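You operate a simulated robot arm through the tools that you are given. There is no shell and no other tool. Be economical: measure what you need, move in short steps, check, and stop when the job is done.

Carry out the task below with a simulated robot arm. There is one attempt and no reset: what you move stays moved.

Task
Undo the four bolts and move the yellow cover to the black pad.

It is judged by the outcome, as a careful person would: the job done as asked, and still so three seconds after it is handed in. It fails if anything else is knocked over, pushed out of place, dropped, spilled or broken. A push-on lid holds only when it is set on centred and level and pressed home; a screw cap is set on level and turned clockwise until tight.

Robot
A 7-joint arm with a two-finger parallel gripper on a trunk, on a base that drives. Base frame: it is fixed to the floor where the robot stands at the start and does not move with it; the origin is under the middle of the robot, x ahead of it, y to its left, z up; the surface under the hand at the start is at about z = 900. Readings come in mm, rad, newtons and seconds.
Its first joint turns from -2.897 to 2.897 rad. Places, roughly: blue bolt [700, 100, 1000]; green bolt [700, 100, 1000]; red bolt [700, 200, 1000]; top of the black pad [900, 100, 900]; white bolt [700, 200, 1000]. Payload 1.57 kg.
Tool frame: the origin (TCP) lies between the finger pads and is the grasp point; the fingertips stand 30 mm ahead of it; z points along the fingers, y is the line along which they close. The gripper opens to 110 mm. The fingers are 24 mm wide and 12 mm thick; the gripper's body (48 by 112 mm) begins 78 mm behind the TCP.
Orientation is that of the tool frame in the base frame, as [roll, pitch, yaw] about the fixed x, y, z axes, in that order (R = Rz(yaw) Ry(pitch) Rx(roll)). With the fingers straight down and closing along the base's y, the tool's x points along the base's -x, its y along +y and its z along -z.

Tools
- The arm moves only by the tool drive_tool. Its arguments are lists of equal length, an entry for each row: "gripper": the opening, from 0 (shut) to 1 (fully open); "xyz": the shift along the tool's x, y, z in cm, a list of three; "rotation": the turn, a rotation vector about the tool's x, y, z in rad, a list of three. In form: {"gripper": [gripper, ...], "xyz": [[dx, dy, dz], ...], "rotation": [[ax, ay, az], ...]}. A call has 1 to 20 rows; each row shifts and turns the commanded pose from where the row before left it, along the tool's axes as they then stand. A row lasts 0.2 s, in which the tool goes at most 50 mm and 0.15 rad; a call with a longer step from one row to the next is refused whole, and so is a gripper value outside its range. Where a pose cannot be reached the arm comes as near as it can. A force on the tool above 40 N (or 10 N above the force at the start of the call, whichever is more), or a blocked arm, ends the call early, and 0.2 s more pass. Each finger travels about 108 mm/s and halts on what it meets, pressing with about 42 N; the grip force reading is that of the motor and also rises with nothing between the fingers. The clock runs only during rows and for 0.2 s after the last one: add rows that do not move to give the fingers time. It gives the time, the measured TCP pose, the force on the tool (base axes), the opening and the grip force at its end, in the units of the frame above (readings bear some noise), with the torque about the TCP (base axes, N m) and any sound that the robot's microphone picked up, and new pictures: "views" is both (left out), scene, wrist or none.
- Cameras (640 x 400 px; columns grow to the right, rows downward): "scene" is now at [506.4, 183.9, 1422.9]; the picture's right is [-0.20, -0.98, 0.00], its down [-0.69, 0.14, -0.71] and it looks along [0.70, -0.14, -0.70] (base axes); focal length 257 px, centre (320, 200). "wrist" rides on the gripper at [70, 16, -141] in the tool frame; the picture's right is [-0.23, 0.97, 0.00], its down [-0.86, -0.20, -0.48] and it looks along [-0.47, -0.11, 0.88] (tool axes); focal length 222 px, centre (320, 200). There is no depth. A picture from a camera that has moved, and an enlarged one, comes with that camera's place and axes in the base frame and with its lens.
- slide_trunk(by): slides the trunk up (or, below 0, down) by that many mm; the arm and the scene camera ride with it, the base frame stays. It gives what a move gives, with no picture.
- steer(legs): drives the robot by 1 to 6 legs, each [ahead, left, turn to the left] in mm, mm and rad, along the robot's own axes; the way and the turn of a leg run together, so that a leg with both is an arc; at most 1500 mm and 3.142 rad a leg. The arm and the cameras ride along, it lands a little off, and it stops where it bumps. It gives what a move gives, and a new picture of the scene camera.
- head_to(pan, tilt): turns the head with the scene camera to pan (to the left, within 1.798 rad either way) and tilt (down, from -0.506 to 1.204), counted from straight ahead of the robot. It gives what a move gives, and a new picture of the scene camera.
- inspect(camera, box): a new picture of the part [left, top, right, bottom] of that camera's present view, enlarged. It takes no simulated time.
- hand_in(): hands the job in; it is judged then, once.

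Go step by step. Nothing tells you exact positions but the pictures and the camera data: compare them with the known pose of the tool, close in by small moves and look again before you grip or let go. The budget is 120 turns and 260 pictures, counting those below and the enlarged ones. Unless the task says otherwise, let go and move clear before handing in, and close with one line.

The tools are called after "Emit:" as name(argument=value, ...) on one line, values as JSON. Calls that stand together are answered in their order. drive_tool: Moves the arm, as the interface text tells. Its arguments: {"type":"object","properties":{"gripper":{"type":"array"},"xyz":{"type":"array"},"rotation":{"type":"array"},"views":{"type":"string","enum":["both","scene","wrist","none"]}},"required":["gripper","xyz","rotation"]} The other tools are called the same way: slide_trunk (by) slides the trunk up or down; steer (legs) drives the base; head_to (pan, tilt) turns the head that bears the scene camera; inspect (camera, box) takes an enlarged picture of a part of a camera's view; hand_in () hands the job in.

At the start:

```text
time: 0.0
ee_pos: [681.3, 131.3, 1234.7]
tool_rot: [3.141, -0.002, 3.141]
force: [-0.3, -0.1, 0.2]
torque: [0.02, 0.01, 0.0]
width: 110.3
finger_force: 0.0
trunk travel left (down, up): [-475.0, 135.0]
robot x, y, heading: [-2.4, 1.6, -0.001]
head pan, tilt: [-0.202, 0.775]
```

scene: 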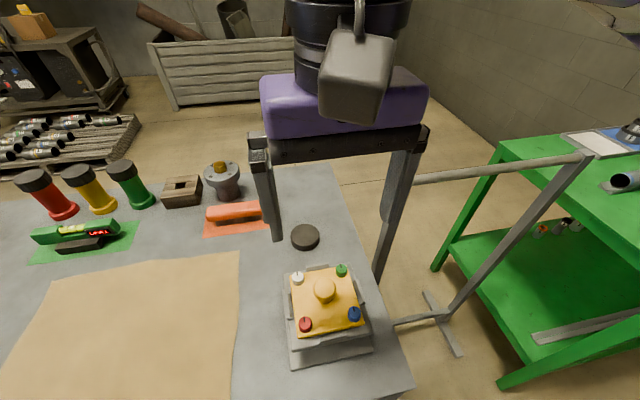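
wrist: 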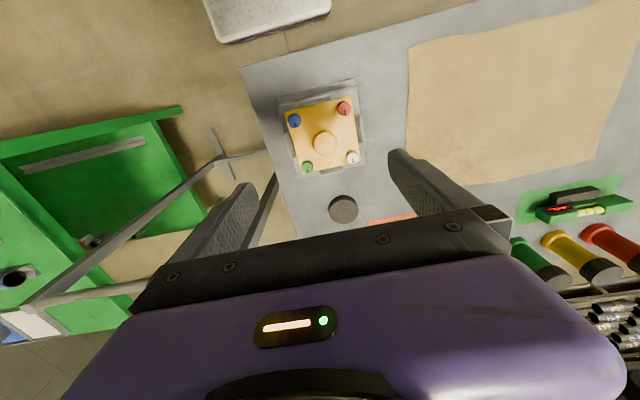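

I see a yellow cover with four coloured bolts and a centre knob on a grey box, with a small black round pad beyond it. I'll enlarge both views to measure.

Emit:
inspect(camera="scene", box=[260, 210, 400, 370])

Emit:
inspect(camera="wrist", box=[250, 70, 410, 230])

```text
2.50 times, centred on (330, 290) of scene
camera zoom: at [506.4, 183.9, 1422.9], right [-0.2, -0.98, 0.0], down [-0.69, 0.14, -0.71], along [0.7, -0.14, -0.7], focal length 642 px, centre (295, -25)
```

zoom: 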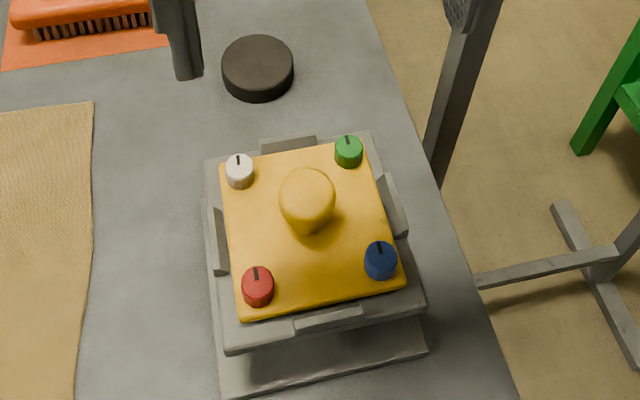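

```text
2.50 times, centred on (330, 150) of wrist
camera zoom: at [609.4, 148.4, 1376.6], right [0.23, 0.97, 0.0], down [0.86, -0.2, 0.48], along [0.47, -0.11, -0.88], focal length 555 px, centre (295, 325)
```

zoom: 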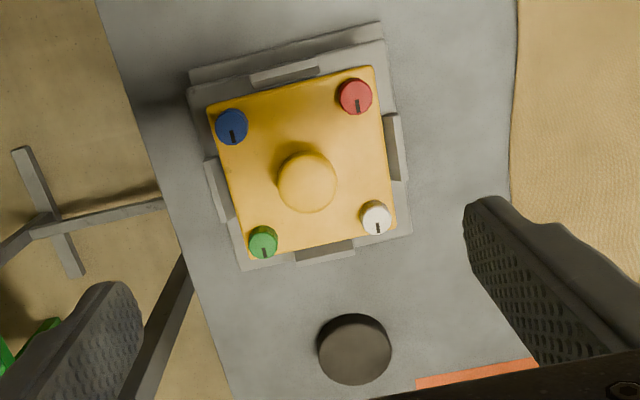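

The bolt heads work out near red (655,175), blue (655,98), white (731,174), green (731,98), with tops at z≈1020, and the knob at (694,137). I'll move above red with the fingers half open and look again.

Emit:
drive_tool(gripper=[0.45, 0.45, 0.45, 0.45, 0.45, 0.45], xyz=[[1.3, 2.2, 2.5], [1.3, 2.2, 3.0], [0, 0, 3.5], [0, 0, 3.5], [0, 0, 0], [0, 0, 0]], rotation=[[0, 0, 0], [0, 0, 0], [0, 0, 0], [0, 0, 0], [0, 0, 0], [0, 0, 0]])

```text
time: 1.4
ee_pos: [655.5, 177.0, 1110.1]
tool_rot: [3.141, 0.001, -3.14]
force: [-0.3, 0.6, -0.1]
torque: [0.0, 0.01, 0.01]
width: 49.4
finger_force: 0.0
trunk travel left (down, up): [-475.0, 135.0]
robot x, y, heading: [-0.3, 2.3, -0.0]
head pan, tilt: [-0.202, 0.775]
camera scene: at [506.4, 184.0, 1422.9], right [-0.2, -0.98, 0.0], down [-0.69, 0.14, -0.71], along [0.7, -0.14, -0.7], focal length 257 px, centre (320, 200)
camera wrist: at [582.7, 193.0, 1251.0], right [0.23, 0.97, 0.0], down [0.86, -0.2, 0.48], along [0.47, -0.11, -0.88], focal length 222 px, centre (320, 200)
```

scene: 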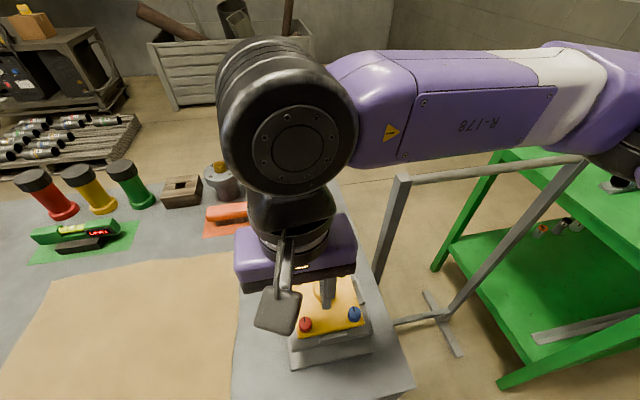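
wrist: 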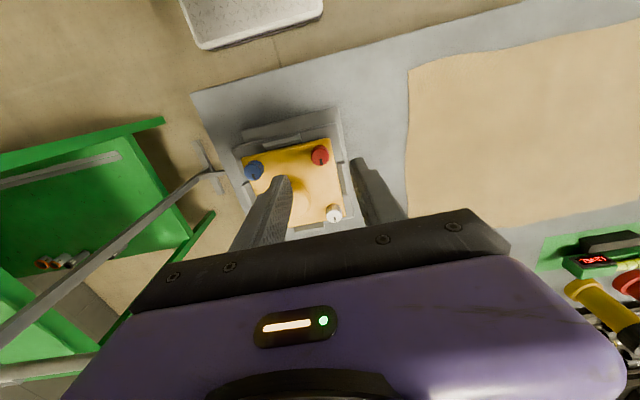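

I'm above red; I'll zoom in to refine the position before descending.

Emit:
inspect(camera="wrist", box=[232, 120, 392, 220])

Emit:
inspect(camera="scene", box=[270, 270, 398, 370])

```text
4.00 times, centred on (312, 170) of wrist
camera zoom: at [582.7, 193.0, 1251.0], right [0.23, 0.97, 0.0], down [0.86, -0.2, 0.48], along [0.47, -0.11, -0.88], focal length 888 px, centre (352, 320)
```

zoom: 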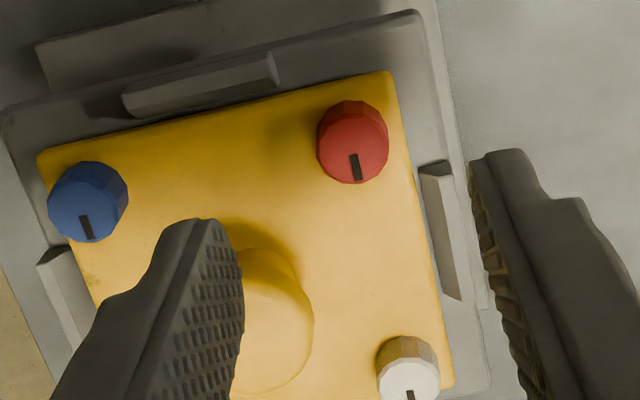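

```text
4.00 times, centred on (334, 320) of scene
camera zoom: at [506.4, 184.0, 1422.9], right [-0.2, -0.98, 0.0], down [-0.69, 0.14, -0.71], along [0.7, -0.14, -0.7], focal length 1028 px, centre (264, -280)
```

zoom: 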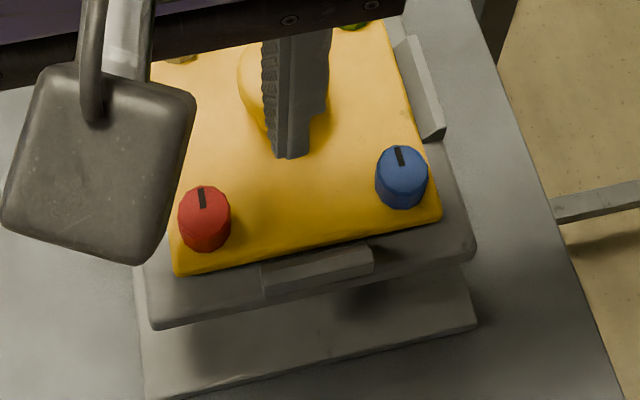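

Red is centred at about (655.4,176.5), which is under the TCP. I'll descend so the fingertips sit around z 1013.

Emit:
drive_tool(gripper=[0.45, 0.45, 0.45, 0.45], xyz=[[0, 0, 3.0], [0, 0, 2.5], [0, 0, 1.2], [0, 0, 0]], rotation=[[0, 0, 0], [0, 0, 0], [0, 0, 0], [0, 0, 0]], views="none")

Emit:
inspect(camera="wrist", box=[232, 120, 392, 220])

Emit:
inspect(camera="scene", box=[270, 270, 398, 370])

```text
time: 2.4
ee_pos: [654.1, 177.1, 1043.8]
tool_rot: [-3.141, 0.0, -3.141]
force: [-0.2, 0.1, -0.3]
torque: [0.01, -0.02, 0.02]
width: 49.6
finger_force: 0.0
trunk travel left (down, up): [-475.0, 135.0]
robot x, y, heading: [-0.9, 1.8, -0.004]
head pan, tilt: [-0.202, 0.775]
```

```text
4.00 times, centred on (312, 170) of wrist
camera zoom: at [583.1, 192.7, 1184.3], right [0.23, 0.97, 0.0], down [0.85, -0.2, 0.48], along [0.47, -0.11, -0.88], focal length 888 px, centre (352, 320)
```

zoom: 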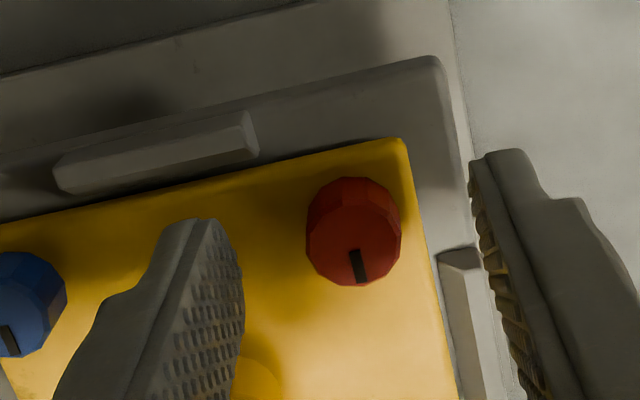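

```text
4.00 times, centred on (334, 320) of scene
camera zoom: at [506.4, 183.9, 1422.9], right [-0.2, -0.98, 0.0], down [-0.69, 0.14, -0.71], along [0.7, -0.14, -0.7], focal length 1028 px, centre (264, -280)
```

zoom: 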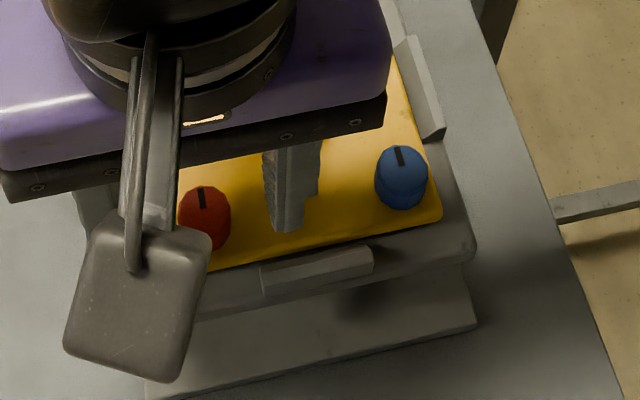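

The fingers straddle red. I'll lower a few more millimetres while watching the force, then close.

Emit:
drive_tool(gripper=[0.45, 0.45, 0.45], xyz=[[-0.1, 0, 0.2], [0, 0, 0.2], [0, 0, 0]], rotation=[[0, 0, 0], [0, 0, 0], [0, 0, 0]], views="none")

Emit:
drive_tool(gripper=[0, 0, 0], xyz=[[0, 0, 0], [0, 0, 0], [0, 0, 0]], rotation=[[0, 0, 0], [0, 0, 0], [0, 0, 0]], views="wrist")

```text
time: 3.2
ee_pos: [656.9, 177.3, 1039.9]
tool_rot: [3.141, 0.001, -3.139]
force: [0.3, -0.3, 0.5]
torque: [-0.01, 0.02, 0.03]
width: 49.6
finger_force: 0.1
trunk travel left (down, up): [-475.0, 135.0]
robot x, y, heading: [0.8, 2.1, -0.007]
head pan, tilt: [-0.202, 0.775]
```

```text
time: 4.0
ee_pos: [656.1, 175.0, 1040.6]
tool_rot: [-3.141, 0.0, -3.141]
force: [-0.2, -5.3, -0.4]
torque: [-0.11, 0.09, -0.01]
width: 20.1
finger_force: 33.8
trunk travel left (down, up): [-475.0, 135.0]
robot x, y, heading: [2.0, 1.6, 0.002]
head pan, tilt: [-0.202, 0.775]
camera wrist: at [584.4, 192.2, 1180.5], right [0.23, 0.97, 0.0], down [0.86, -0.2, 0.48], along [0.47, -0.11, -0.88], focal length 222 px, centre (320, 200)
```

wrist: 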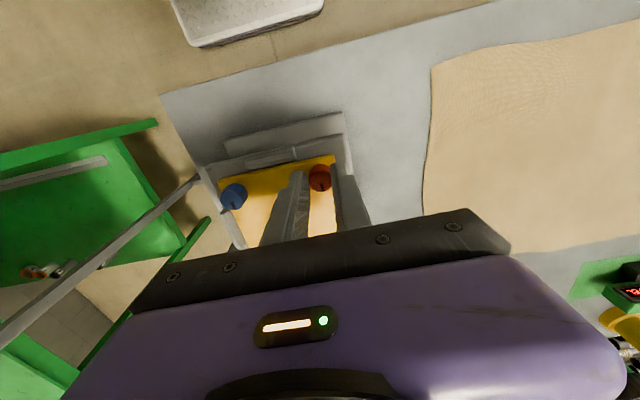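

Red is gripped at 20 mm wide. I'll turn it counterclockwise as seen from above and watch the torque and sound.

Emit:
drive_tool(gripper=[0, 0, 0, 0, 0, 0, 0, 0, 0], xyz=[[0, -0.15, 0], [0, 0, 0], [0, 0, 0], [0, 0, 0], [0, 0, 0], [0, 0, 0], [0, 0, 0], [0, 0, 0], [0, 0, 0]], rotation=[[0, 0, 0], [0, 0, -0.15], [0, 0, -0.15], [0, 0, -0.15], [0, 0, -0.15], [0, 0, -0.15], [0, 0, -0.15], [0, 0, -0.15], [0, 0, 0]], views="both")

```text
time: 6.0
ee_pos: [658.5, 173.4, 1040.1]
tool_rot: [-3.138, 0.002, -2.091]
force: [15.1, -17.9, 22.6]
torque: [-0.51, -0.45, -0.08]
width: 19.8
finger_force: 33.6
trunk travel left (down, up): [-475.0, 135.0]
robot x, y, heading: [1.7, 3.8, 0.001]
head pan, tilt: [-0.202, 0.775]
camera scene: at [506.5, 183.0, 1423.2], right [-0.2, -0.98, 0.0], down [-0.69, 0.14, -0.71], along [0.7, -0.14, -0.7], focal length 257 px, centre (320, 200)
camera wrist: at [606.4, 120.8, 1181.0], right [-0.73, 0.68, 0.0], down [0.6, 0.64, 0.48], along [0.33, 0.35, -0.88], focal length 222 px, centre (320, 200)
```

scene: 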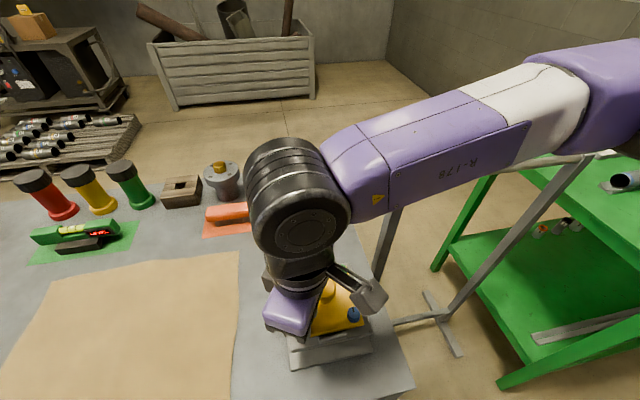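
wrist: 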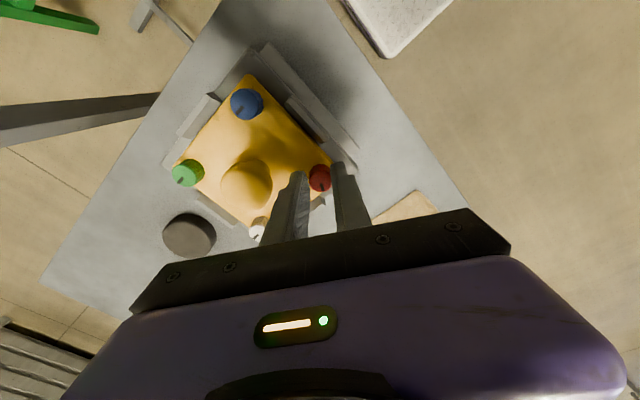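

The yaw followed and an upward force is building, so the bolt is rising. I'll check its mark.

Emit:
inspect(camera="wrist", box=[240, 140, 368, 220])

```text
5.00 times, centred on (304, 180) of wrist
camera zoom: at [606.4, 120.8, 1181.0], right [-0.73, 0.68, 0.0], down [0.6, 0.64, 0.48], along [0.33, 0.35, -0.88], focal length 1111 px, centre (400, 300)
```

zoom: 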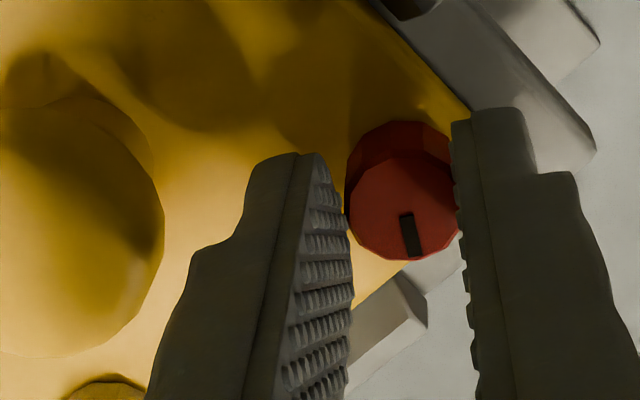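

The mark turned with the gripper. I'll ease off the side load, lift slightly and keep turning.

Emit:
drive_tool(gripper=[0, 0, 0], xyz=[[0.05, -0.13, -0.1], [0, 0, 0], [0, 0, 0]], rotation=[[0, 0, 0], [0, 0, 0], [0, 0, 0]], views="none")

Emit:
drive_tool(gripper=[0, 0, 0, 0, 0], xyz=[[0, 0, 0], [0, 0, 0], [0, 0, 0], [0, 0, 0], [0, 0, 0]], rotation=[[0, 0, -0.15], [0, 0, -0.15], [0, 0, -0.15], [0, 0, -0.15], [0, 0, 0]], views="none")

```text
time: 6.8
ee_pos: [657.4, 173.0, 1039.2]
tool_rot: [-3.141, 0.001, -2.093]
force: [15.2, -12.2, 11.5]
torque: [-0.22, -0.55, -0.07]
width: 19.8
finger_force: 33.4
trunk travel left (down, up): [-475.0, 135.0]
robot x, y, heading: [1.6, 0.5, -0.001]
head pan, tilt: [-0.202, 0.775]
```

```text
time: 8.0
ee_pos: [658.7, 174.2, 1040.5]
tool_rot: [-3.136, 0.0, -1.592]
force: [25.3, -15.2, 15.7]
torque: [-0.25, -0.76, -0.13]
width: 20.0
finger_force: 33.5
out of reach, approached as far as the arm can: row 4
trunk travel left (down, up): [-475.0, 135.0]
robot x, y, heading: [-1.5, 1.5, 0.005]
head pan, tilt: [-0.202, 0.775]
```

The wrist joint hit its limit at yaw ≈ -1.55. I'll relieve the load, open, lift and wind back 4.7 rad for a long stroke.

Emit:
drive_tool(gripper=[0, 0.32, 0.32, 0.32, 0.32, 0.32, 0.32, 0.32, 0.32, 0.32, 0.32, 0.32, 0.32, 0.32, 0.32, 0.32, 0.32, 0.32, 0.32], xyz=[[0.15, -0.2, -0.15], [0, 0, 0], [0, 0, -3], [0, 0, 0], [0, 0, 0], [0, 0, 0], [0, 0, 0], [0, 0, 0], [0, 0, 0], [0, 0, 0], [0, 0, 0], [0, 0, 0], [0, 0, 0], [0, 0, 0], [0, 0, 0], [0, 0, 0], [0, 0, 0], [0, 0, 0], [0, 0, 0]], rotation=[[0, 0, 0], [0, 0, 0], [0, 0, 0], [0, 0, 0.15], [0, 0, 0.15], [0, 0, 0.15], [0, 0, 0.15], [0, 0, 0.15], [0, 0, 0.15], [0, 0, 0.15], [0, 0, 0.15], [0, 0, 0.15], [0, 0, 0.15], [0, 0, 0.15], [0, 0, 0.15], [0, 0, 0.15], [0, 0, 0.15], [0, 0, 0.15], [0, 0, 0.15]], views="none")

Emit:
drive_tool(gripper=[0.32, 0.32, 0.32, 0.32, 0.32, 0.32, 0.32, 0.32, 0.32, 0.32, 0.32, 0.32, 0.32, 0.32, 0.32, 0.32, 0.32], xyz=[[0, 0, 0], [0, 0, 0], [0, 0, 0], [0, 0, 0], [0, 0, 0], [0, 0, 0], [0, 0, 0], [0, 0, 0], [0, 0, 0], [0, 0, 0], [0, 0, 0], [0, 0, 0], [0, 0, 0], [0, 0, 0], [0, 0, 0], [0, 0, 0], [0, 0, 0]], rotation=[[0, 0, 0.15], [0, 0, 0.15], [0, 0, 0.15], [0, 0, 0.15], [0, 0, 0.15], [0, 0, 0.15], [0, 0, 0.15], [0, 0, 0.15], [0, 0, 0.15], [0, 0, 0.15], [0, 0, 0.15], [0, 0, 0.15], [0, 0, 0.15], [0, 0, 0.15], [0, 0, 0.15], [0, 0, 0.06], [0, 0, 0]], views="both")

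```text
time: 12.0
ee_pos: [656.0, 173.8, 1070.9]
tool_rot: [-3.142, 0.0, 2.289]
force: [0.0, 0.2, 0.1]
torque: [0.0, 0.01, 0.0]
width: 35.4
finger_force: 0.1
out of reach, approached as far as the arm can: row 1
trunk travel left (down, up): [-475.0, 135.0]
robot x, y, heading: [-2.6, 0.8, -0.001]
head pan, tilt: [-0.202, 0.775]
```

```text
time: 15.6
ee_pos: [657.8, 173.5, 1069.9]
tool_rot: [3.141, 0.0, -0.017]
force: [0.0, 0.5, -0.1]
torque: [-0.02, -0.02, 0.0]
width: 35.3
finger_force: 0.0
trunk travel left (down, up): [-475.0, 135.0]
robot x, y, heading: [1.1, -3.1, 0.003]
head pan, tilt: [-0.202, 0.775]
camera scene: at [506.4, 183.9, 1422.9], right [-0.2, -0.98, 0.0], down [-0.69, 0.14, -0.71], along [0.7, -0.14, -0.7], focal length 257 px, centre (320, 200)
camera wrist: at [724.0, 156.2, 1211.9], right [-0.24, -0.97, 0.0], down [-0.85, 0.21, 0.48], along [-0.46, 0.12, -0.88], focal length 222 px, centre (320, 200)
```

scene: 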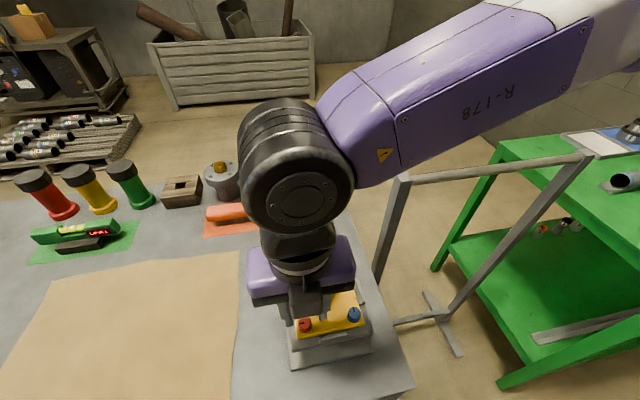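
wrist: 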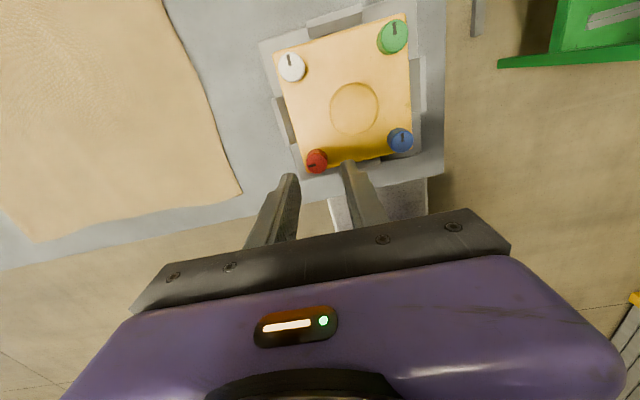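

The wind-back worked. I'll zoom to see whether red has risen and how it's centred.

Emit:
inspect(camera="wrist", box=[264, 110, 424, 210])

Emit:
inspect(camera="scene", box=[280, 280, 376, 340])

```text
4.00 times, centred on (344, 160) of wrist
camera zoom: at [724.0, 156.2, 1211.9], right [-0.24, -0.97, 0.0], down [-0.85, 0.21, 0.48], along [-0.46, 0.12, -0.88], focal length 888 px, centre (224, 360)
```

zoom: 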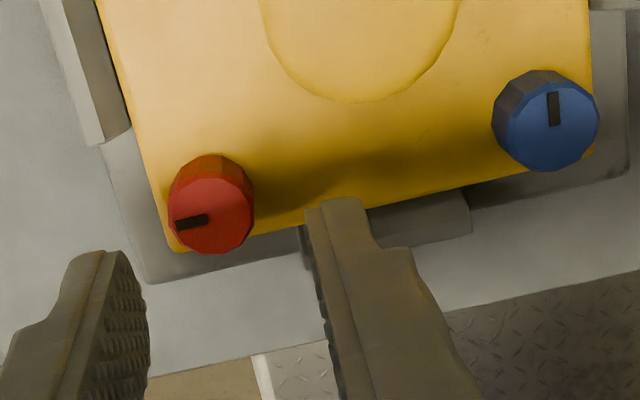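

```text
6.67 times, centred on (328, 310) of scene
camera zoom: at [506.4, 183.9, 1422.9], right [-0.2, -0.98, 0.0], down [-0.69, 0.14, -0.71], along [0.7, -0.14, -0.7], focal length 1713 px, centre (267, -533)
```

zoom: 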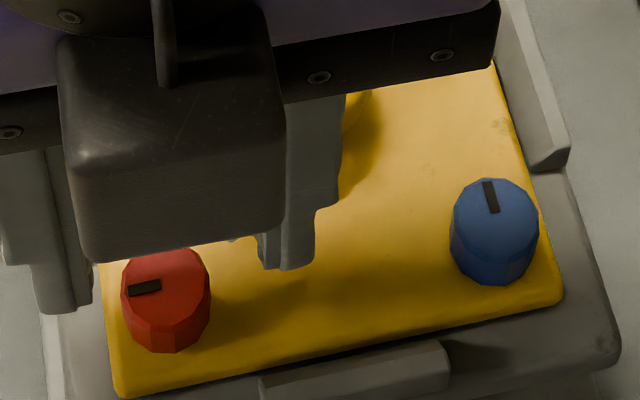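

Red has turned about 90°. Next I'll regrip and do a longer counterclockwise stroke with a slight lift.

Emit:
drive_tool(gripper=[0.32, 0.32, 0, 0, 0, 0, 0, 0, 0, 0, 0, 0, 0, 0, 0, 0, 0, 0, 0], xyz=[[0, -0.1, 2.9], [0, 0, 0], [0, 0, 0], [0, 0, 0], [0, 0, -0.01], [0, 0, -0.01], [0, 0, -0.01], [0, 0, -0.01], [0, 0, -0.01], [0, 0, -0.01], [0, 0, -0.01], [0, 0, -0.01], [0, 0, -0.01], [0, 0, -0.01], [0, 0, -0.01], [0, 0, -0.01], [0, 0, -0.01], [0, 0, -0.01], [0, 0, 0]], rotation=[[0, 0, 0], [0, 0, 0], [0, 0, 0], [0, 0, 0], [0, 0, -0.15], [0, 0, -0.15], [0, 0, -0.15], [0, 0, -0.15], [0, 0, -0.15], [0, 0, -0.15], [0, 0, -0.15], [0, 0, -0.15], [0, 0, -0.15], [0, 0, -0.15], [0, 0, -0.15], [0, 0, -0.15], [0, 0, -0.15], [0, 0, -0.15], [0, 0, 0]], views="wrist")

```text
time: 19.6
ee_pos: [658.0, 176.9, 1043.1]
tool_rot: [3.138, 0.0, 2.086]
force: [22.5, 5.5, 0.0]
torque: [0.46, -0.54, -0.15]
width: 19.5
finger_force: 33.6
trunk travel left (down, up): [-475.0, 135.0]
robot x, y, heading: [1.9, 4.0, -0.002]
head pan, tilt: [-0.202, 0.775]
camera wrist: at [635.8, 244.1, 1183.9], right [0.96, 0.28, 0.0], down [0.25, -0.84, 0.48], along [0.14, -0.46, -0.88], focal length 222 px, centre (320, 200)
```

wrist: 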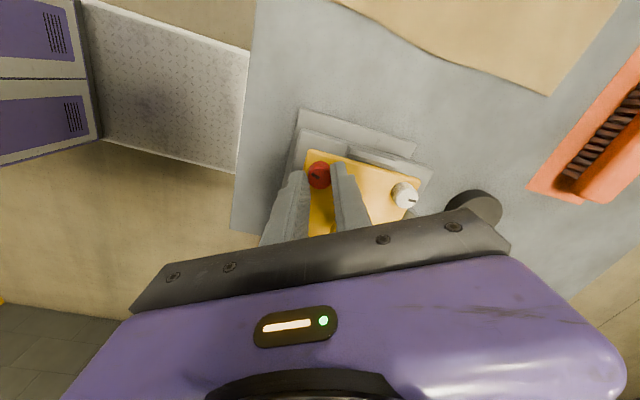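

The vertical force is balanced with this lift. I'll relieve the side load and finish the stroke.

Emit:
drive_tool(gripper=[0, 0, 0, 0, 0, 0, 0, 0, 0, 0, 0, 0, 0, 0, 0, 0, 0, 0], xyz=[[-0.05, 0.15, -0.01], [0, 0, -0.01], [0, 0, -0.01], [0, 0, -0.01], [0, 0, -0.01], [0, 0, -0.01], [0, 0, -0.01], [0, 0, -0.01], [0, 0, -0.01], [0, 0, -0.01], [0, 0, -0.01], [0, 0, -0.01], [0, 0, -0.01], [0, 0, -0.01], [0, 0, -0.01], [0, 0, -0.01], [0, 0, -0.01], [0, 0, 0]], rotation=[[0, 0, -0.15], [0, 0, -0.15], [0, 0, -0.15], [0, 0, -0.15], [0, 0, -0.15], [0, 0, -0.15], [0, 0, -0.15], [0, 0, -0.15], [0, 0, -0.15], [0, 0, -0.15], [0, 0, -0.15], [0, 0, -0.15], [0, 0, -0.15], [0, 0, -0.15], [0, 0, -0.15], [0, 0, -0.15], [0, 0, -0.15], [0, 0, 0]], views="both")

```text
time: 23.4
ee_pos: [656.5, 174.4, 1045.7]
tool_rot: [-3.14, -0.001, -1.649]
force: [-7.7, 3.3, 0.1]
torque: [-0.06, 0.25, -0.05]
width: 19.5
finger_force: 33.4
trunk travel left (down, up): [-475.0, 135.0]
robot x, y, heading: [-2.6, 2.9, -0.002]
head pan, tilt: [-0.202, 0.775]
camera scene: at [506.1, 184.0, 1422.9], right [-0.2, -0.98, 0.0], down [-0.69, 0.14, -0.71], along [0.7, -0.14, -0.7], focal length 257 px, centre (320, 200)
camera wrist: at [634.2, 106.8, 1185.7], right [-0.95, 0.3, 0.0], down [0.27, 0.84, 0.48], along [0.15, 0.46, -0.88], focal length 222 px, centre (320, 200)
```

scene: 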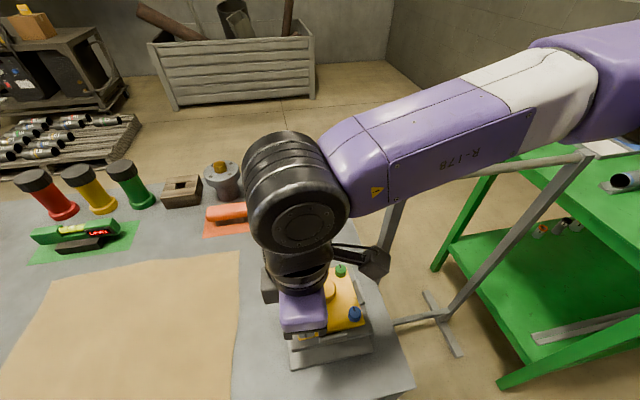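
wrist: 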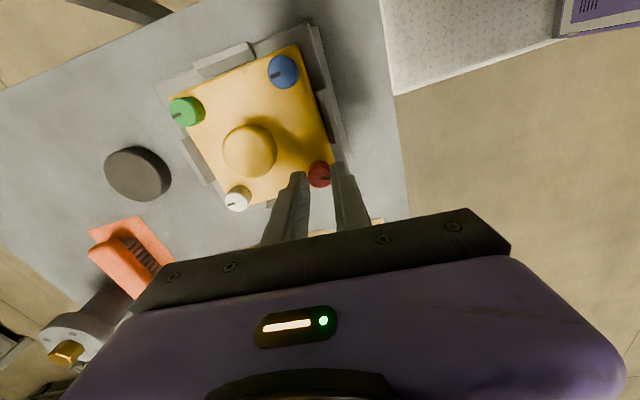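

That's about one full turn. I'll try a gentle lift to see if red is free.

Emit:
drive_tool(gripper=[0, 0, 0, 0], xyz=[[0, 0, -0.1], [0, 0, -0.1], [0, 0, -0.1], [0, 0, 0]], rotation=[[0, 0, 0], [0, 0, 0], [0, 0, 0], [0, 0, 0]], views="none")

Emit:
inspect(camera="wrist", box=[272, 120, 368, 180])

```text
time: 24.4
ee_pos: [657.6, 175.0, 1046.9]
tool_rot: [3.139, -0.001, -1.655]
force: [-11.5, 1.4, -15.7]
torque: [0.03, 0.28, 0.03]
width: 19.5
finger_force: 32.9
trunk travel left (down, up): [-475.0, 135.0]
robot x, y, heading: [1.9, 0.2, 0.002]
head pan, tilt: [-0.202, 0.775]
```

```text
6.67 times, centred on (320, 150) of wrist
camera zoom: at [634.5, 106.9, 1187.9], right [-0.95, 0.31, 0.0], down [0.27, 0.84, 0.48], along [0.15, 0.45, -0.88], focal length 1481 px, centre (320, 533)
```

zoom: 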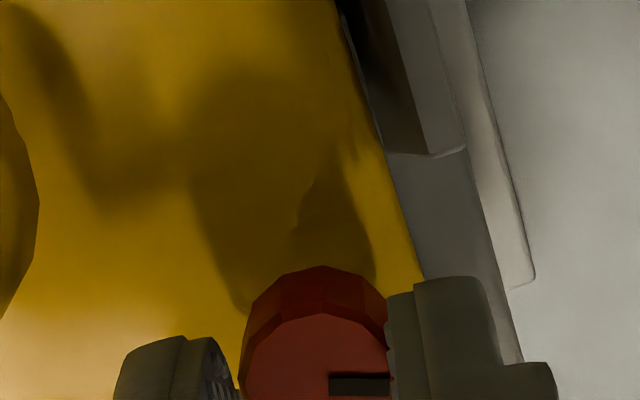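

Red is still held by the thread, so I'll wind back and do another stroke.

Emit:
drive_tool(gripper=[0, 0.32, 0.32, 0.32, 0.32, 0.32, 0.32, 0.32, 0.32, 0.32, 0.32, 0.32, 0.32, 0.32, 0.32, 0.32, 0.32, 0.32, 0.32, 0.32], xyz=[[0, 0, 0.15], [0, 0, 0], [0, 0, -3], [0, 0, 0], [0, 0, 0], [0, 0, 0], [0, 0, 0], [0, 0, 0], [0, 0, 0], [0, 0, 0], [0, 0, 0], [0, 0, 0], [0, 0, 0], [0, 0, 0], [0, 0, 0], [0, 0, 0], [0, 0, 0], [0, 0, 0], [0, 0, 0], [0, 0, 0]], rotation=[[0, 0, 0], [0, 0, 0], [0, 0, 0], [0, 0, 0.15], [0, 0, 0.15], [0, 0, 0.15], [0, 0, 0.15], [0, 0, 0.15], [0, 0, 0.15], [0, 0, 0.15], [0, 0, 0.15], [0, 0, 0.15], [0, 0, 0.15], [0, 0, 0.15], [0, 0, 0.15], [0, 0, 0.15], [0, 0, 0.15], [0, 0, 0.15], [0, 0, 0.15], [0, 0, 0.15]], views="none")

Emit:
drive_tool(gripper=[0.32, 0.32, 0.32, 0.32, 0.32, 0.32, 0.32, 0.32, 0.32, 0.32, 0.32, 0.32, 0.32, 0.32, 0.32], xyz=[[0, 0, 0], [0, 0, 0], [0, 0, 0], [0, 0, 0], [0, 0, 0], [0, 0, 0], [0, 0, 0], [0, 0, 0], [0, 0, 0], [0, 0, 0], [0, 0, 0], [0, 0, 0], [0, 0, 0], [0, 0, 0], [0, 0, 0]], rotation=[[0, 0, 0.15], [0, 0, 0.15], [0, 0, 0.15], [0, 0, 0.15], [0, 0, 0.15], [0, 0, 0.15], [0, 0, 0.15], [0, 0, 0.15], [0, 0, 0.15], [0, 0, 0.15], [0, 0, 0.15], [0, 0, 0.15], [0, 0, 0.15], [0, 0, 0.15], [0, 0, 0]], views="none")

Emit:
inspect(camera="wrist", box=[264, 110, 424, 210])

Emit:
inspect(camera="scene", box=[280, 280, 376, 340])

```text
time: 28.6
ee_pos: [658.2, 176.0, 1076.3]
tool_rot: [-3.141, -0.001, 2.08]
force: [0.7, 0.5, 0.5]
torque: [0.0, 0.0, -0.02]
width: 35.2
finger_force: 0.1
trunk travel left (down, up): [-475.0, 135.0]
robot x, y, heading: [2.7, 1.4, -0.002]
head pan, tilt: [-0.202, 0.775]
```

```text
time: 31.8
ee_pos: [658.8, 175.4, 1075.7]
tool_rot: [-3.141, -0.001, -0.018]
force: [0.2, 0.3, 0.0]
torque: [-0.01, 0.02, 0.01]
width: 35.3
finger_force: 0.2
trunk travel left (down, up): [-475.0, 135.0]
robot x, y, heading: [-2.7, -3.7, -0.0]
head pan, tilt: [-0.202, 0.775]
```

```text
4.00 times, centred on (344, 160) of wrist
camera zoom: at [726.0, 157.4, 1217.2], right [-0.25, -0.97, 0.0], down [-0.85, 0.22, 0.48], along [-0.46, 0.12, -0.88], focal length 888 px, centre (224, 360)
```

zoom: 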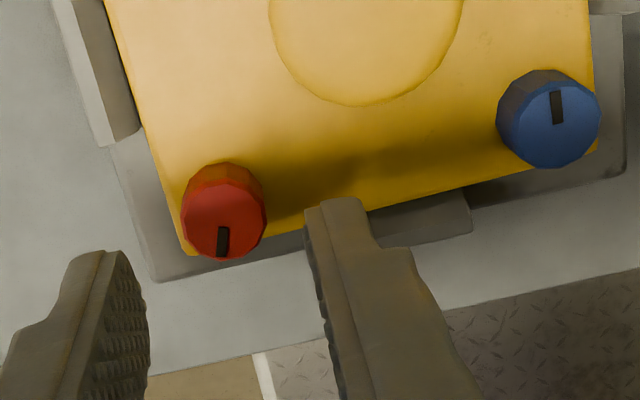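

```text
6.67 times, centred on (328, 310) of scene
camera zoom: at [506.4, 183.9, 1422.9], right [-0.2, -0.98, 0.0], down [-0.69, 0.14, -0.71], along [0.7, -0.14, -0.7], focal length 1713 px, centre (267, -533)
```

zoom: 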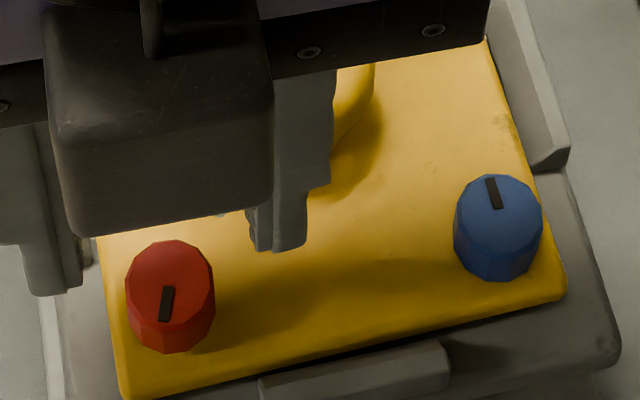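

The mark shows only about 180° net, so the fingers slipped or reached a stop. I'll regrip deeper and turn in shorter strokes while checking the mark.

Emit:
drive_tool(gripper=[0.32, 0.32, 0.32, 0, 0, 0, 0, 0, 0, 0, 0, 0, 0], xyz=[[0, 0, 3.0], [0, 0, 0.55], [0, 0, 0], [0, 0, 0], [0, 0, 0], [0, 0, 0], [0, 0, 0], [0, 0, 0], [0, 0, 0], [0, 0, 0], [0, 0, 0], [0, 0, 0], [0, 0, 0]], rotation=[[0, 0, 0], [0, 0, 0], [0, 0, 0], [0, 0, 0], [0, 0, 0], [0, 0, -0.1], [0, 0, -0.1], [0, 0, -0.1], [0, 0, -0.1], [0, 0, -0.1], [0, 0, -0.1], [0, 0, -0.1], [0, 0, 0]], views="none")

Emit:
inspect(camera="wrist", box=[272, 140, 368, 200])

```text
time: 34.6
ee_pos: [658.2, 175.4, 1040.6]
tool_rot: [-3.141, -0.001, 0.685]
force: [-0.6, 3.5, -0.3]
torque: [0.36, -0.05, -0.14]
width: 19.7
finger_force: 33.9
trunk travel left (down, up): [-475.0, 135.0]
robot x, y, heading: [2.3, -3.8, 0.0]
head pan, tilt: [-0.202, 0.775]
```

```text
6.67 times, centred on (320, 170) of wrist
camera zoom: at [720.4, 206.5, 1181.7], right [0.44, -0.9, 0.0], down [-0.79, -0.39, 0.48], along [-0.43, -0.21, -0.88], focal length 1481 px, centre (320, 400)
```

zoom: 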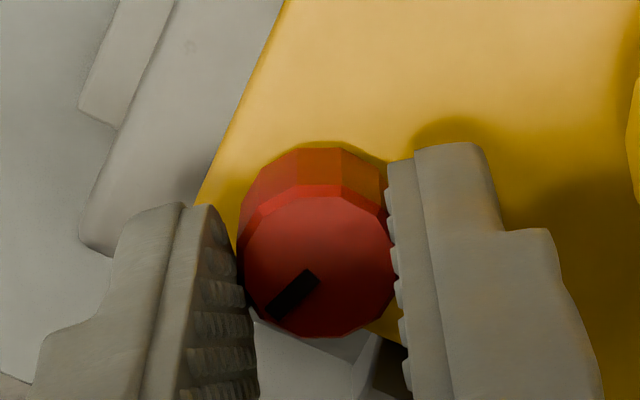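

The fingers are slipping around red while it stays put exactly half a turn from its start. That looks like the bolt's stop, with the bolt captive. I'll go to blue to see whether it behaves the same way.

Emit:
drive_tool(gripper=[0.32, 0.32, 0.32, 0.32, 0.32, 0.32], xyz=[[0, 0, 0], [0, 0, -3], [-2.36, 2.93, 0], [-2.36, 2.93, 0], [0, 0, 0], [0, 0, 0]], rotation=[[0, 0, 0], [0, 0, 0], [0, 0, 0], [0, 0, 0], [0, 0, 0], [0, 0, 0]], views="none")

Emit:
inspect(camera="wrist", box=[240, 100, 400, 200])

Emit:
inspect(camera="scene", box=[280, 270, 376, 330])

```text
time: 36.0
ee_pos: [657.2, 100.9, 1069.4]
tool_rot: [3.141, 0.001, 0.683]
force: [-0.2, 0.1, 0.2]
torque: [0.01, 0.02, -0.01]
width: 35.4
finger_force: 0.1
trunk travel left (down, up): [-475.0, 135.0]
robot x, y, heading: [-0.5, 0.4, -0.002]
head pan, tilt: [-0.202, 0.775]
```

```text
4.00 times, centred on (320, 150) of wrist
camera zoom: at [720.9, 130.7, 1211.3], right [0.44, -0.9, 0.0], down [-0.79, -0.39, 0.48], along [-0.43, -0.21, -0.88], focal length 888 px, centre (320, 400)
```

zoom: 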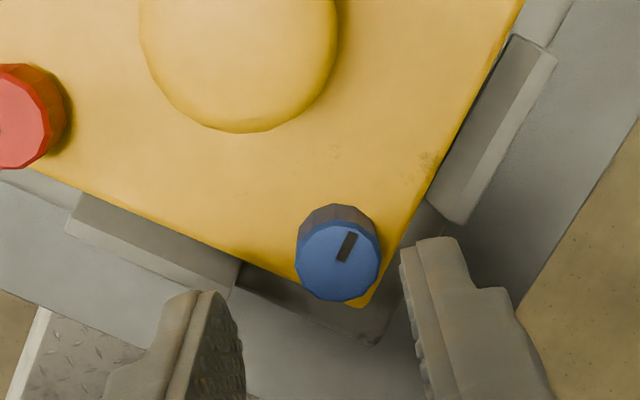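

```text
6.67 times, centred on (328, 300) of scene
camera zoom: at [506.4, 183.8, 1422.9], right [-0.2, -0.98, 0.0], down [-0.69, 0.14, -0.71], along [0.7, -0.14, -0.7], focal length 1713 px, centre (267, -467)
```

zoom: 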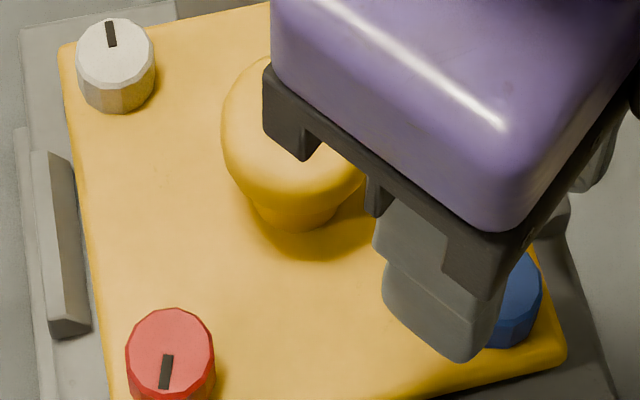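

Blue is just off-centre between the fingers. I'll shift by 2 mm, descend, grip and turn 1.5 rad.

Emit:
drive_tool(gripper=[0.32, 0.32, 0, 0, 0, 0, 0, 0, 0, 0, 0, 0, 0, 0, 0, 0], xyz=[[0, 0.18, 2.0], [0, 0, 0.95], [0, 0, 0], [0, 0, 0], [0, 0, 0], [0, 0, -0.01], [0, 0, -0.01], [0, 0, -0.01], [0, 0, -0.01], [0, 0, -0.01], [0, 0, -0.01], [0, 0, -0.01], [0, 0, -0.01], [0, 0, -0.01], [0, 0, -0.01], [0, 0, 0]], rotation=[[0, 0, 0], [0, 0, 0], [0, 0, 0], [0, 0, 0], [0, 0, 0], [0, 0, -0.15], [0, 0, -0.15], [0, 0, -0.15], [0, 0, -0.15], [0, 0, -0.15], [0, 0, -0.15], [0, 0, -0.15], [0, 0, -0.15], [0, 0, -0.15], [0, 0, -0.15], [0, 0, 0]], views="none")

Emit:
inspect(camera="wrist", box=[272, 140, 368, 200])

```text
time: 39.4
ee_pos: [657.0, 98.3, 1042.7]
tool_rot: [-3.141, -0.002, 2.185]
force: [-21.2, -12.1, 19.2]
torque: [-0.35, 0.66, -0.06]
width: 19.5
finger_force: 33.8
trunk travel left (down, up): [-475.0, 135.0]
robot x, y, heading: [-2.7, -0.1, 0.001]
head pan, tilt: [-0.202, 0.775]
```

```text
6.67 times, centred on (320, 170) of wrist
camera zoom: at [629.1, 164.5, 1183.7], right [0.93, 0.38, 0.0], down [0.33, -0.81, 0.48], along [0.18, -0.44, -0.88], focal length 1481 px, centre (320, 400)
```

zoom: 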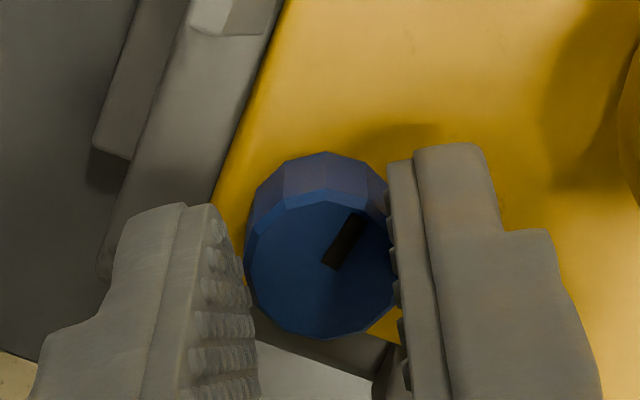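

Blue turned with the gripper and is rising. I'll relieve the loads and carry on.

Emit:
drive_tool(gripper=[0, 0, 0, 0, 0, 0, 0, 0, 0, 0, 0, 0, 0, 0], xyz=[[0, -0.18, -0.15], [0, 0, 0], [0, 0, -0.02], [0, 0, -0.02], [0, 0, -0.02], [0, 0, -0.02], [0, 0, -0.02], [0, 0, -0.02], [0, 0, -0.02], [0, 0, -0.02], [0, 0, -0.02], [0, 0, -0.02], [0, 0, -0.02], [0, 0, 0]], rotation=[[0, 0, 0], [0, 0, 0], [0, 0, -0.15], [0, 0, -0.15], [0, 0, -0.15], [0, 0, -0.15], [0, 0, -0.15], [0, 0, -0.15], [0, 0, -0.15], [0, 0, -0.15], [0, 0, -0.15], [0, 0, -0.15], [0, 0, -0.15], [0, 0, 0]], views="none")

Emit:
inspect(camera="wrist", box=[272, 140, 368, 200])

```text
time: 42.4
ee_pos: [660.5, 96.1, 1047.0]
tool_rot: [-3.137, 0.003, -2.449]
force: [1.3, -19.4, 0.6]
torque: [-0.61, -0.01, -0.12]
width: 19.8
finger_force: 33.6
trunk travel left (down, up): [-475.0, 135.0]
robot x, y, heading: [5.4, 0.4, -0.0]
head pan, tilt: [-0.202, 0.775]
```

```text
6.67 times, centred on (320, 170) of wrist
camera zoom: at [593.6, 64.6, 1186.8], right [-0.45, 0.9, 0.0], down [0.78, 0.39, 0.48], along [0.43, 0.21, -0.88], focal length 1481 px, centre (320, 400)
```

zoom: 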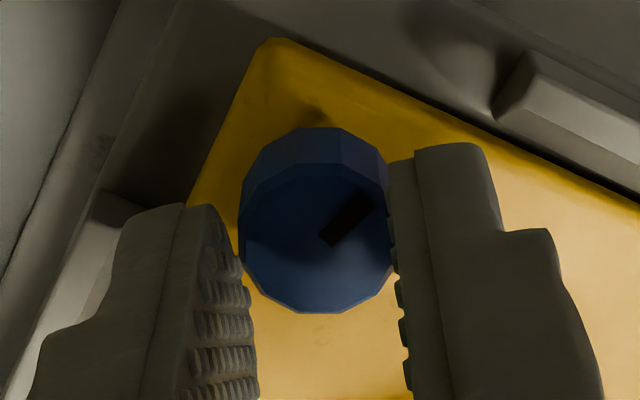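

Blue has come about 170°. I'll turn a bit more to reach its stop.

Emit:
drive_tool(gripper=[0, 0, 0, 0, 0, 0, 0, 0], xyz=[[0.1, -0.11, 0], [0, 0, -0.01], [0, 0, -0.01], [0, 0, -0.01], [0, 0, -0.01], [0, 0, 0], [0, 0, 0], [0, 0, 0]], rotation=[[0, 0, 0], [0, 0, -0.15], [0, 0, -0.15], [0, 0, -0.15], [0, 0, -0.15], [0, 0, -0.15], [0, 0, 0], [0, 0, 0]], views="none")

Emit:
inspect(camera="wrist", box=[272, 140, 368, 200])

```text
time: 44.2
ee_pos: [658.1, 96.9, 1046.8]
tool_rot: [-3.141, 0.003, -1.75]
force: [-1.8, 2.7, 4.0]
torque: [0.06, 0.06, 0.0]
width: 0.0
finger_force: 21.0
trunk travel left (down, up): [-475.0, 135.0]
robot x, y, heading: [2.6, -0.8, 0.003]
head pan, tilt: [-0.202, 0.775]
```

```text
6.67 times, centred on (320, 170) of wrist
camera zoom: at [627.6, 30.6, 1187.2], right [-0.92, 0.4, 0.0], down [0.35, 0.81, 0.48], along [0.19, 0.44, -0.88], focal length 1481 px, centre (320, 400)
```

zoom: 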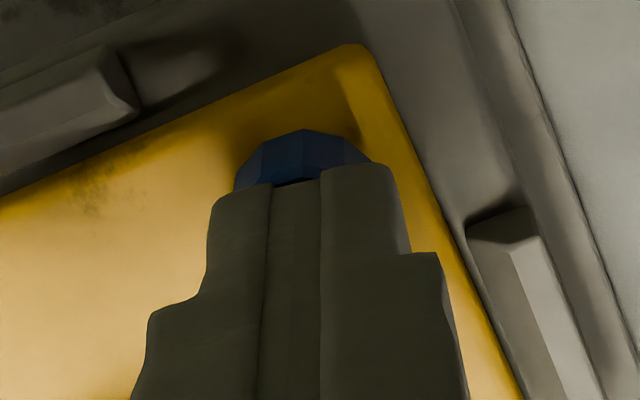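

The fingers slid off the top of blue, so I'll lift and look at both marks.

Emit:
drive_tool(gripper=[0, 0.32, 0.32], xyz=[[0, 0, -3], [0, 0, 0], [0, 0, 0]], rotation=[[0, 0, 0], [0, 0, 0], [0, 0, 0]], views="none")

Emit:
inspect(camera="wrist", box=[200, 80, 392, 200])

Emit:
inspect(camera="scene", box=[280, 270, 376, 330])

```text
time: 45.0
ee_pos: [653.4, 103.5, 1061.2]
tool_rot: [-3.137, -0.006, -1.712]
force: [-0.1, 0.0, 0.7]
torque: [-0.02, -0.01, 0.03]
width: 35.5
finger_force: 0.0
out of reach, approached as far as the arm can: row 1
trunk travel left (down, up): [-475.0, 135.0]
robot x, y, heading: [-1.3, -0.4, -0.003]
head pan, tilt: [-0.202, 0.775]
```

```text
3.33 times, centred on (296, 140) of wrist
camera zoom: at [624.8, 36.8, 1202.7], right [-0.93, 0.36, -0.01], down [0.32, 0.82, 0.47], along [0.18, 0.44, -0.88], focal length 740 px, centre (400, 400)
```

zoom: 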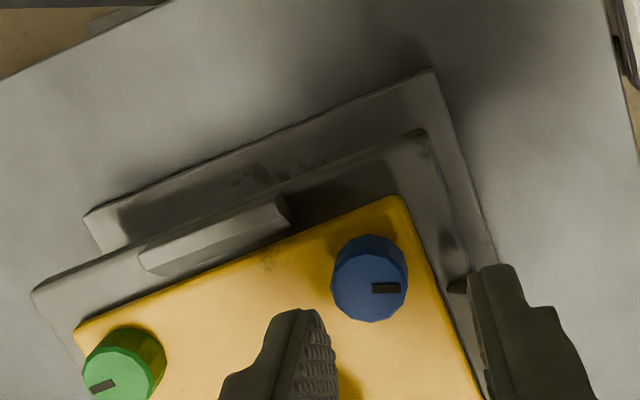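

```text
6.67 times, centred on (328, 300) of scene
camera zoom: at [506.4, 183.9, 1422.9], right [-0.2, -0.98, 0.0], down [-0.69, 0.14, -0.71], along [0.7, -0.14, -0.7], focal length 1713 px, centre (267, -467)
```

zoom: 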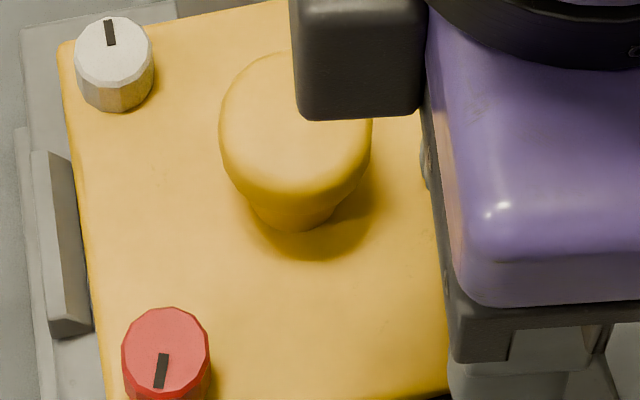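

Blue's mark is about 155–160° from its start, and red's is about 160–165°. I'll wind back and check blue for a real stop with a deeper grip.

Emit:
drive_tool(gripper=[0.32, 0.32, 0.32, 0.32, 0.32, 0.32, 0.32, 0.32, 0.32, 0.32, 0.32, 0.32, 0.32, 0.32, 0.32, 0.32, 0.32, 0.32], xyz=[[0, 0, 0], [0, 0, 0], [0, 0, 0], [0, 0, 0], [0, 0, 0], [0, 0, 0], [0, 0, 0], [0, 0, 0], [0, 0, 0], [0, 0, 0], [0, 0, 0], [0, 0, 0], [0, 0, 0], [0, 0, 0], [0, 0, 0], [0, 0, 0], [0, 0, 0], [0, 0, 0]], rotation=[[0, 0, 0.15], [0, 0, 0.15], [0, 0, 0.15], [0, 0, 0.15], [0, 0, 0.15], [0, 0, 0.15], [0, 0, 0.15], [0, 0, 0.15], [0, 0, 0.15], [0, 0, 0.15], [0, 0, 0.15], [0, 0, 0.15], [0, 0, 0.15], [0, 0, 0.15], [0, 0, 0.15], [0, 0, 0.15], [0, 0, 0.15], [0, 0, 0]], views="none")

Emit:
inspect(camera="wrist", box=[240, 100, 400, 200])

Emit:
inspect(camera="scene", box=[280, 270, 376, 330])

```text
time: 48.8
ee_pos: [654.1, 103.1, 1061.3]
tool_rot: [-3.142, -0.001, 2.033]
force: [-0.2, 0.7, -0.4]
torque: [-0.02, 0.0, 0.0]
width: 35.2
finger_force: 0.0
trunk travel left (down, up): [-475.0, 135.0]
robot x, y, heading: [0.7, -0.3, 0.002]
head pan, tilt: [-0.202, 0.775]
```

```text
4.00 times, centred on (320, 150) of wrist
camera zoom: at [634.5, 172.4, 1201.6], right [0.97, 0.23, 0.0], down [0.2, -0.85, 0.48], along [0.11, -0.47, -0.88], focal length 888 px, centre (320, 400)
```

zoom: 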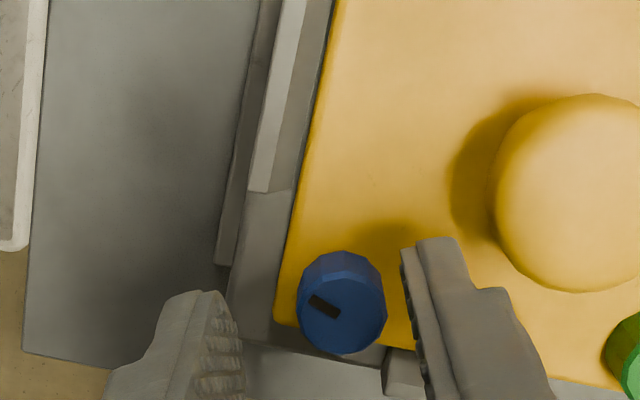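

```text
6.67 times, centred on (328, 300) of scene
camera zoom: at [506.4, 183.9, 1422.9], right [-0.2, -0.98, 0.0], down [-0.69, 0.14, -0.71], along [0.7, -0.14, -0.7], focal length 1713 px, centre (267, -467)
```

zoom: 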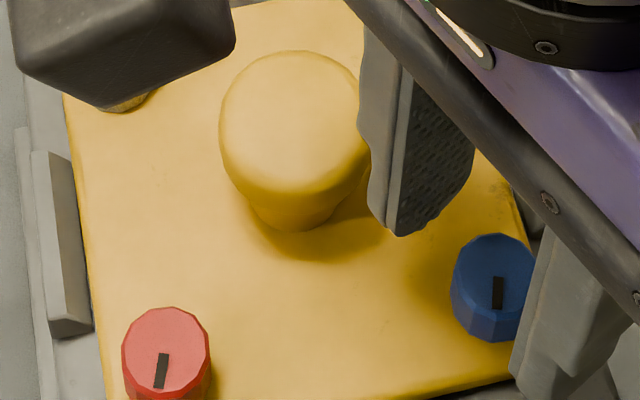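

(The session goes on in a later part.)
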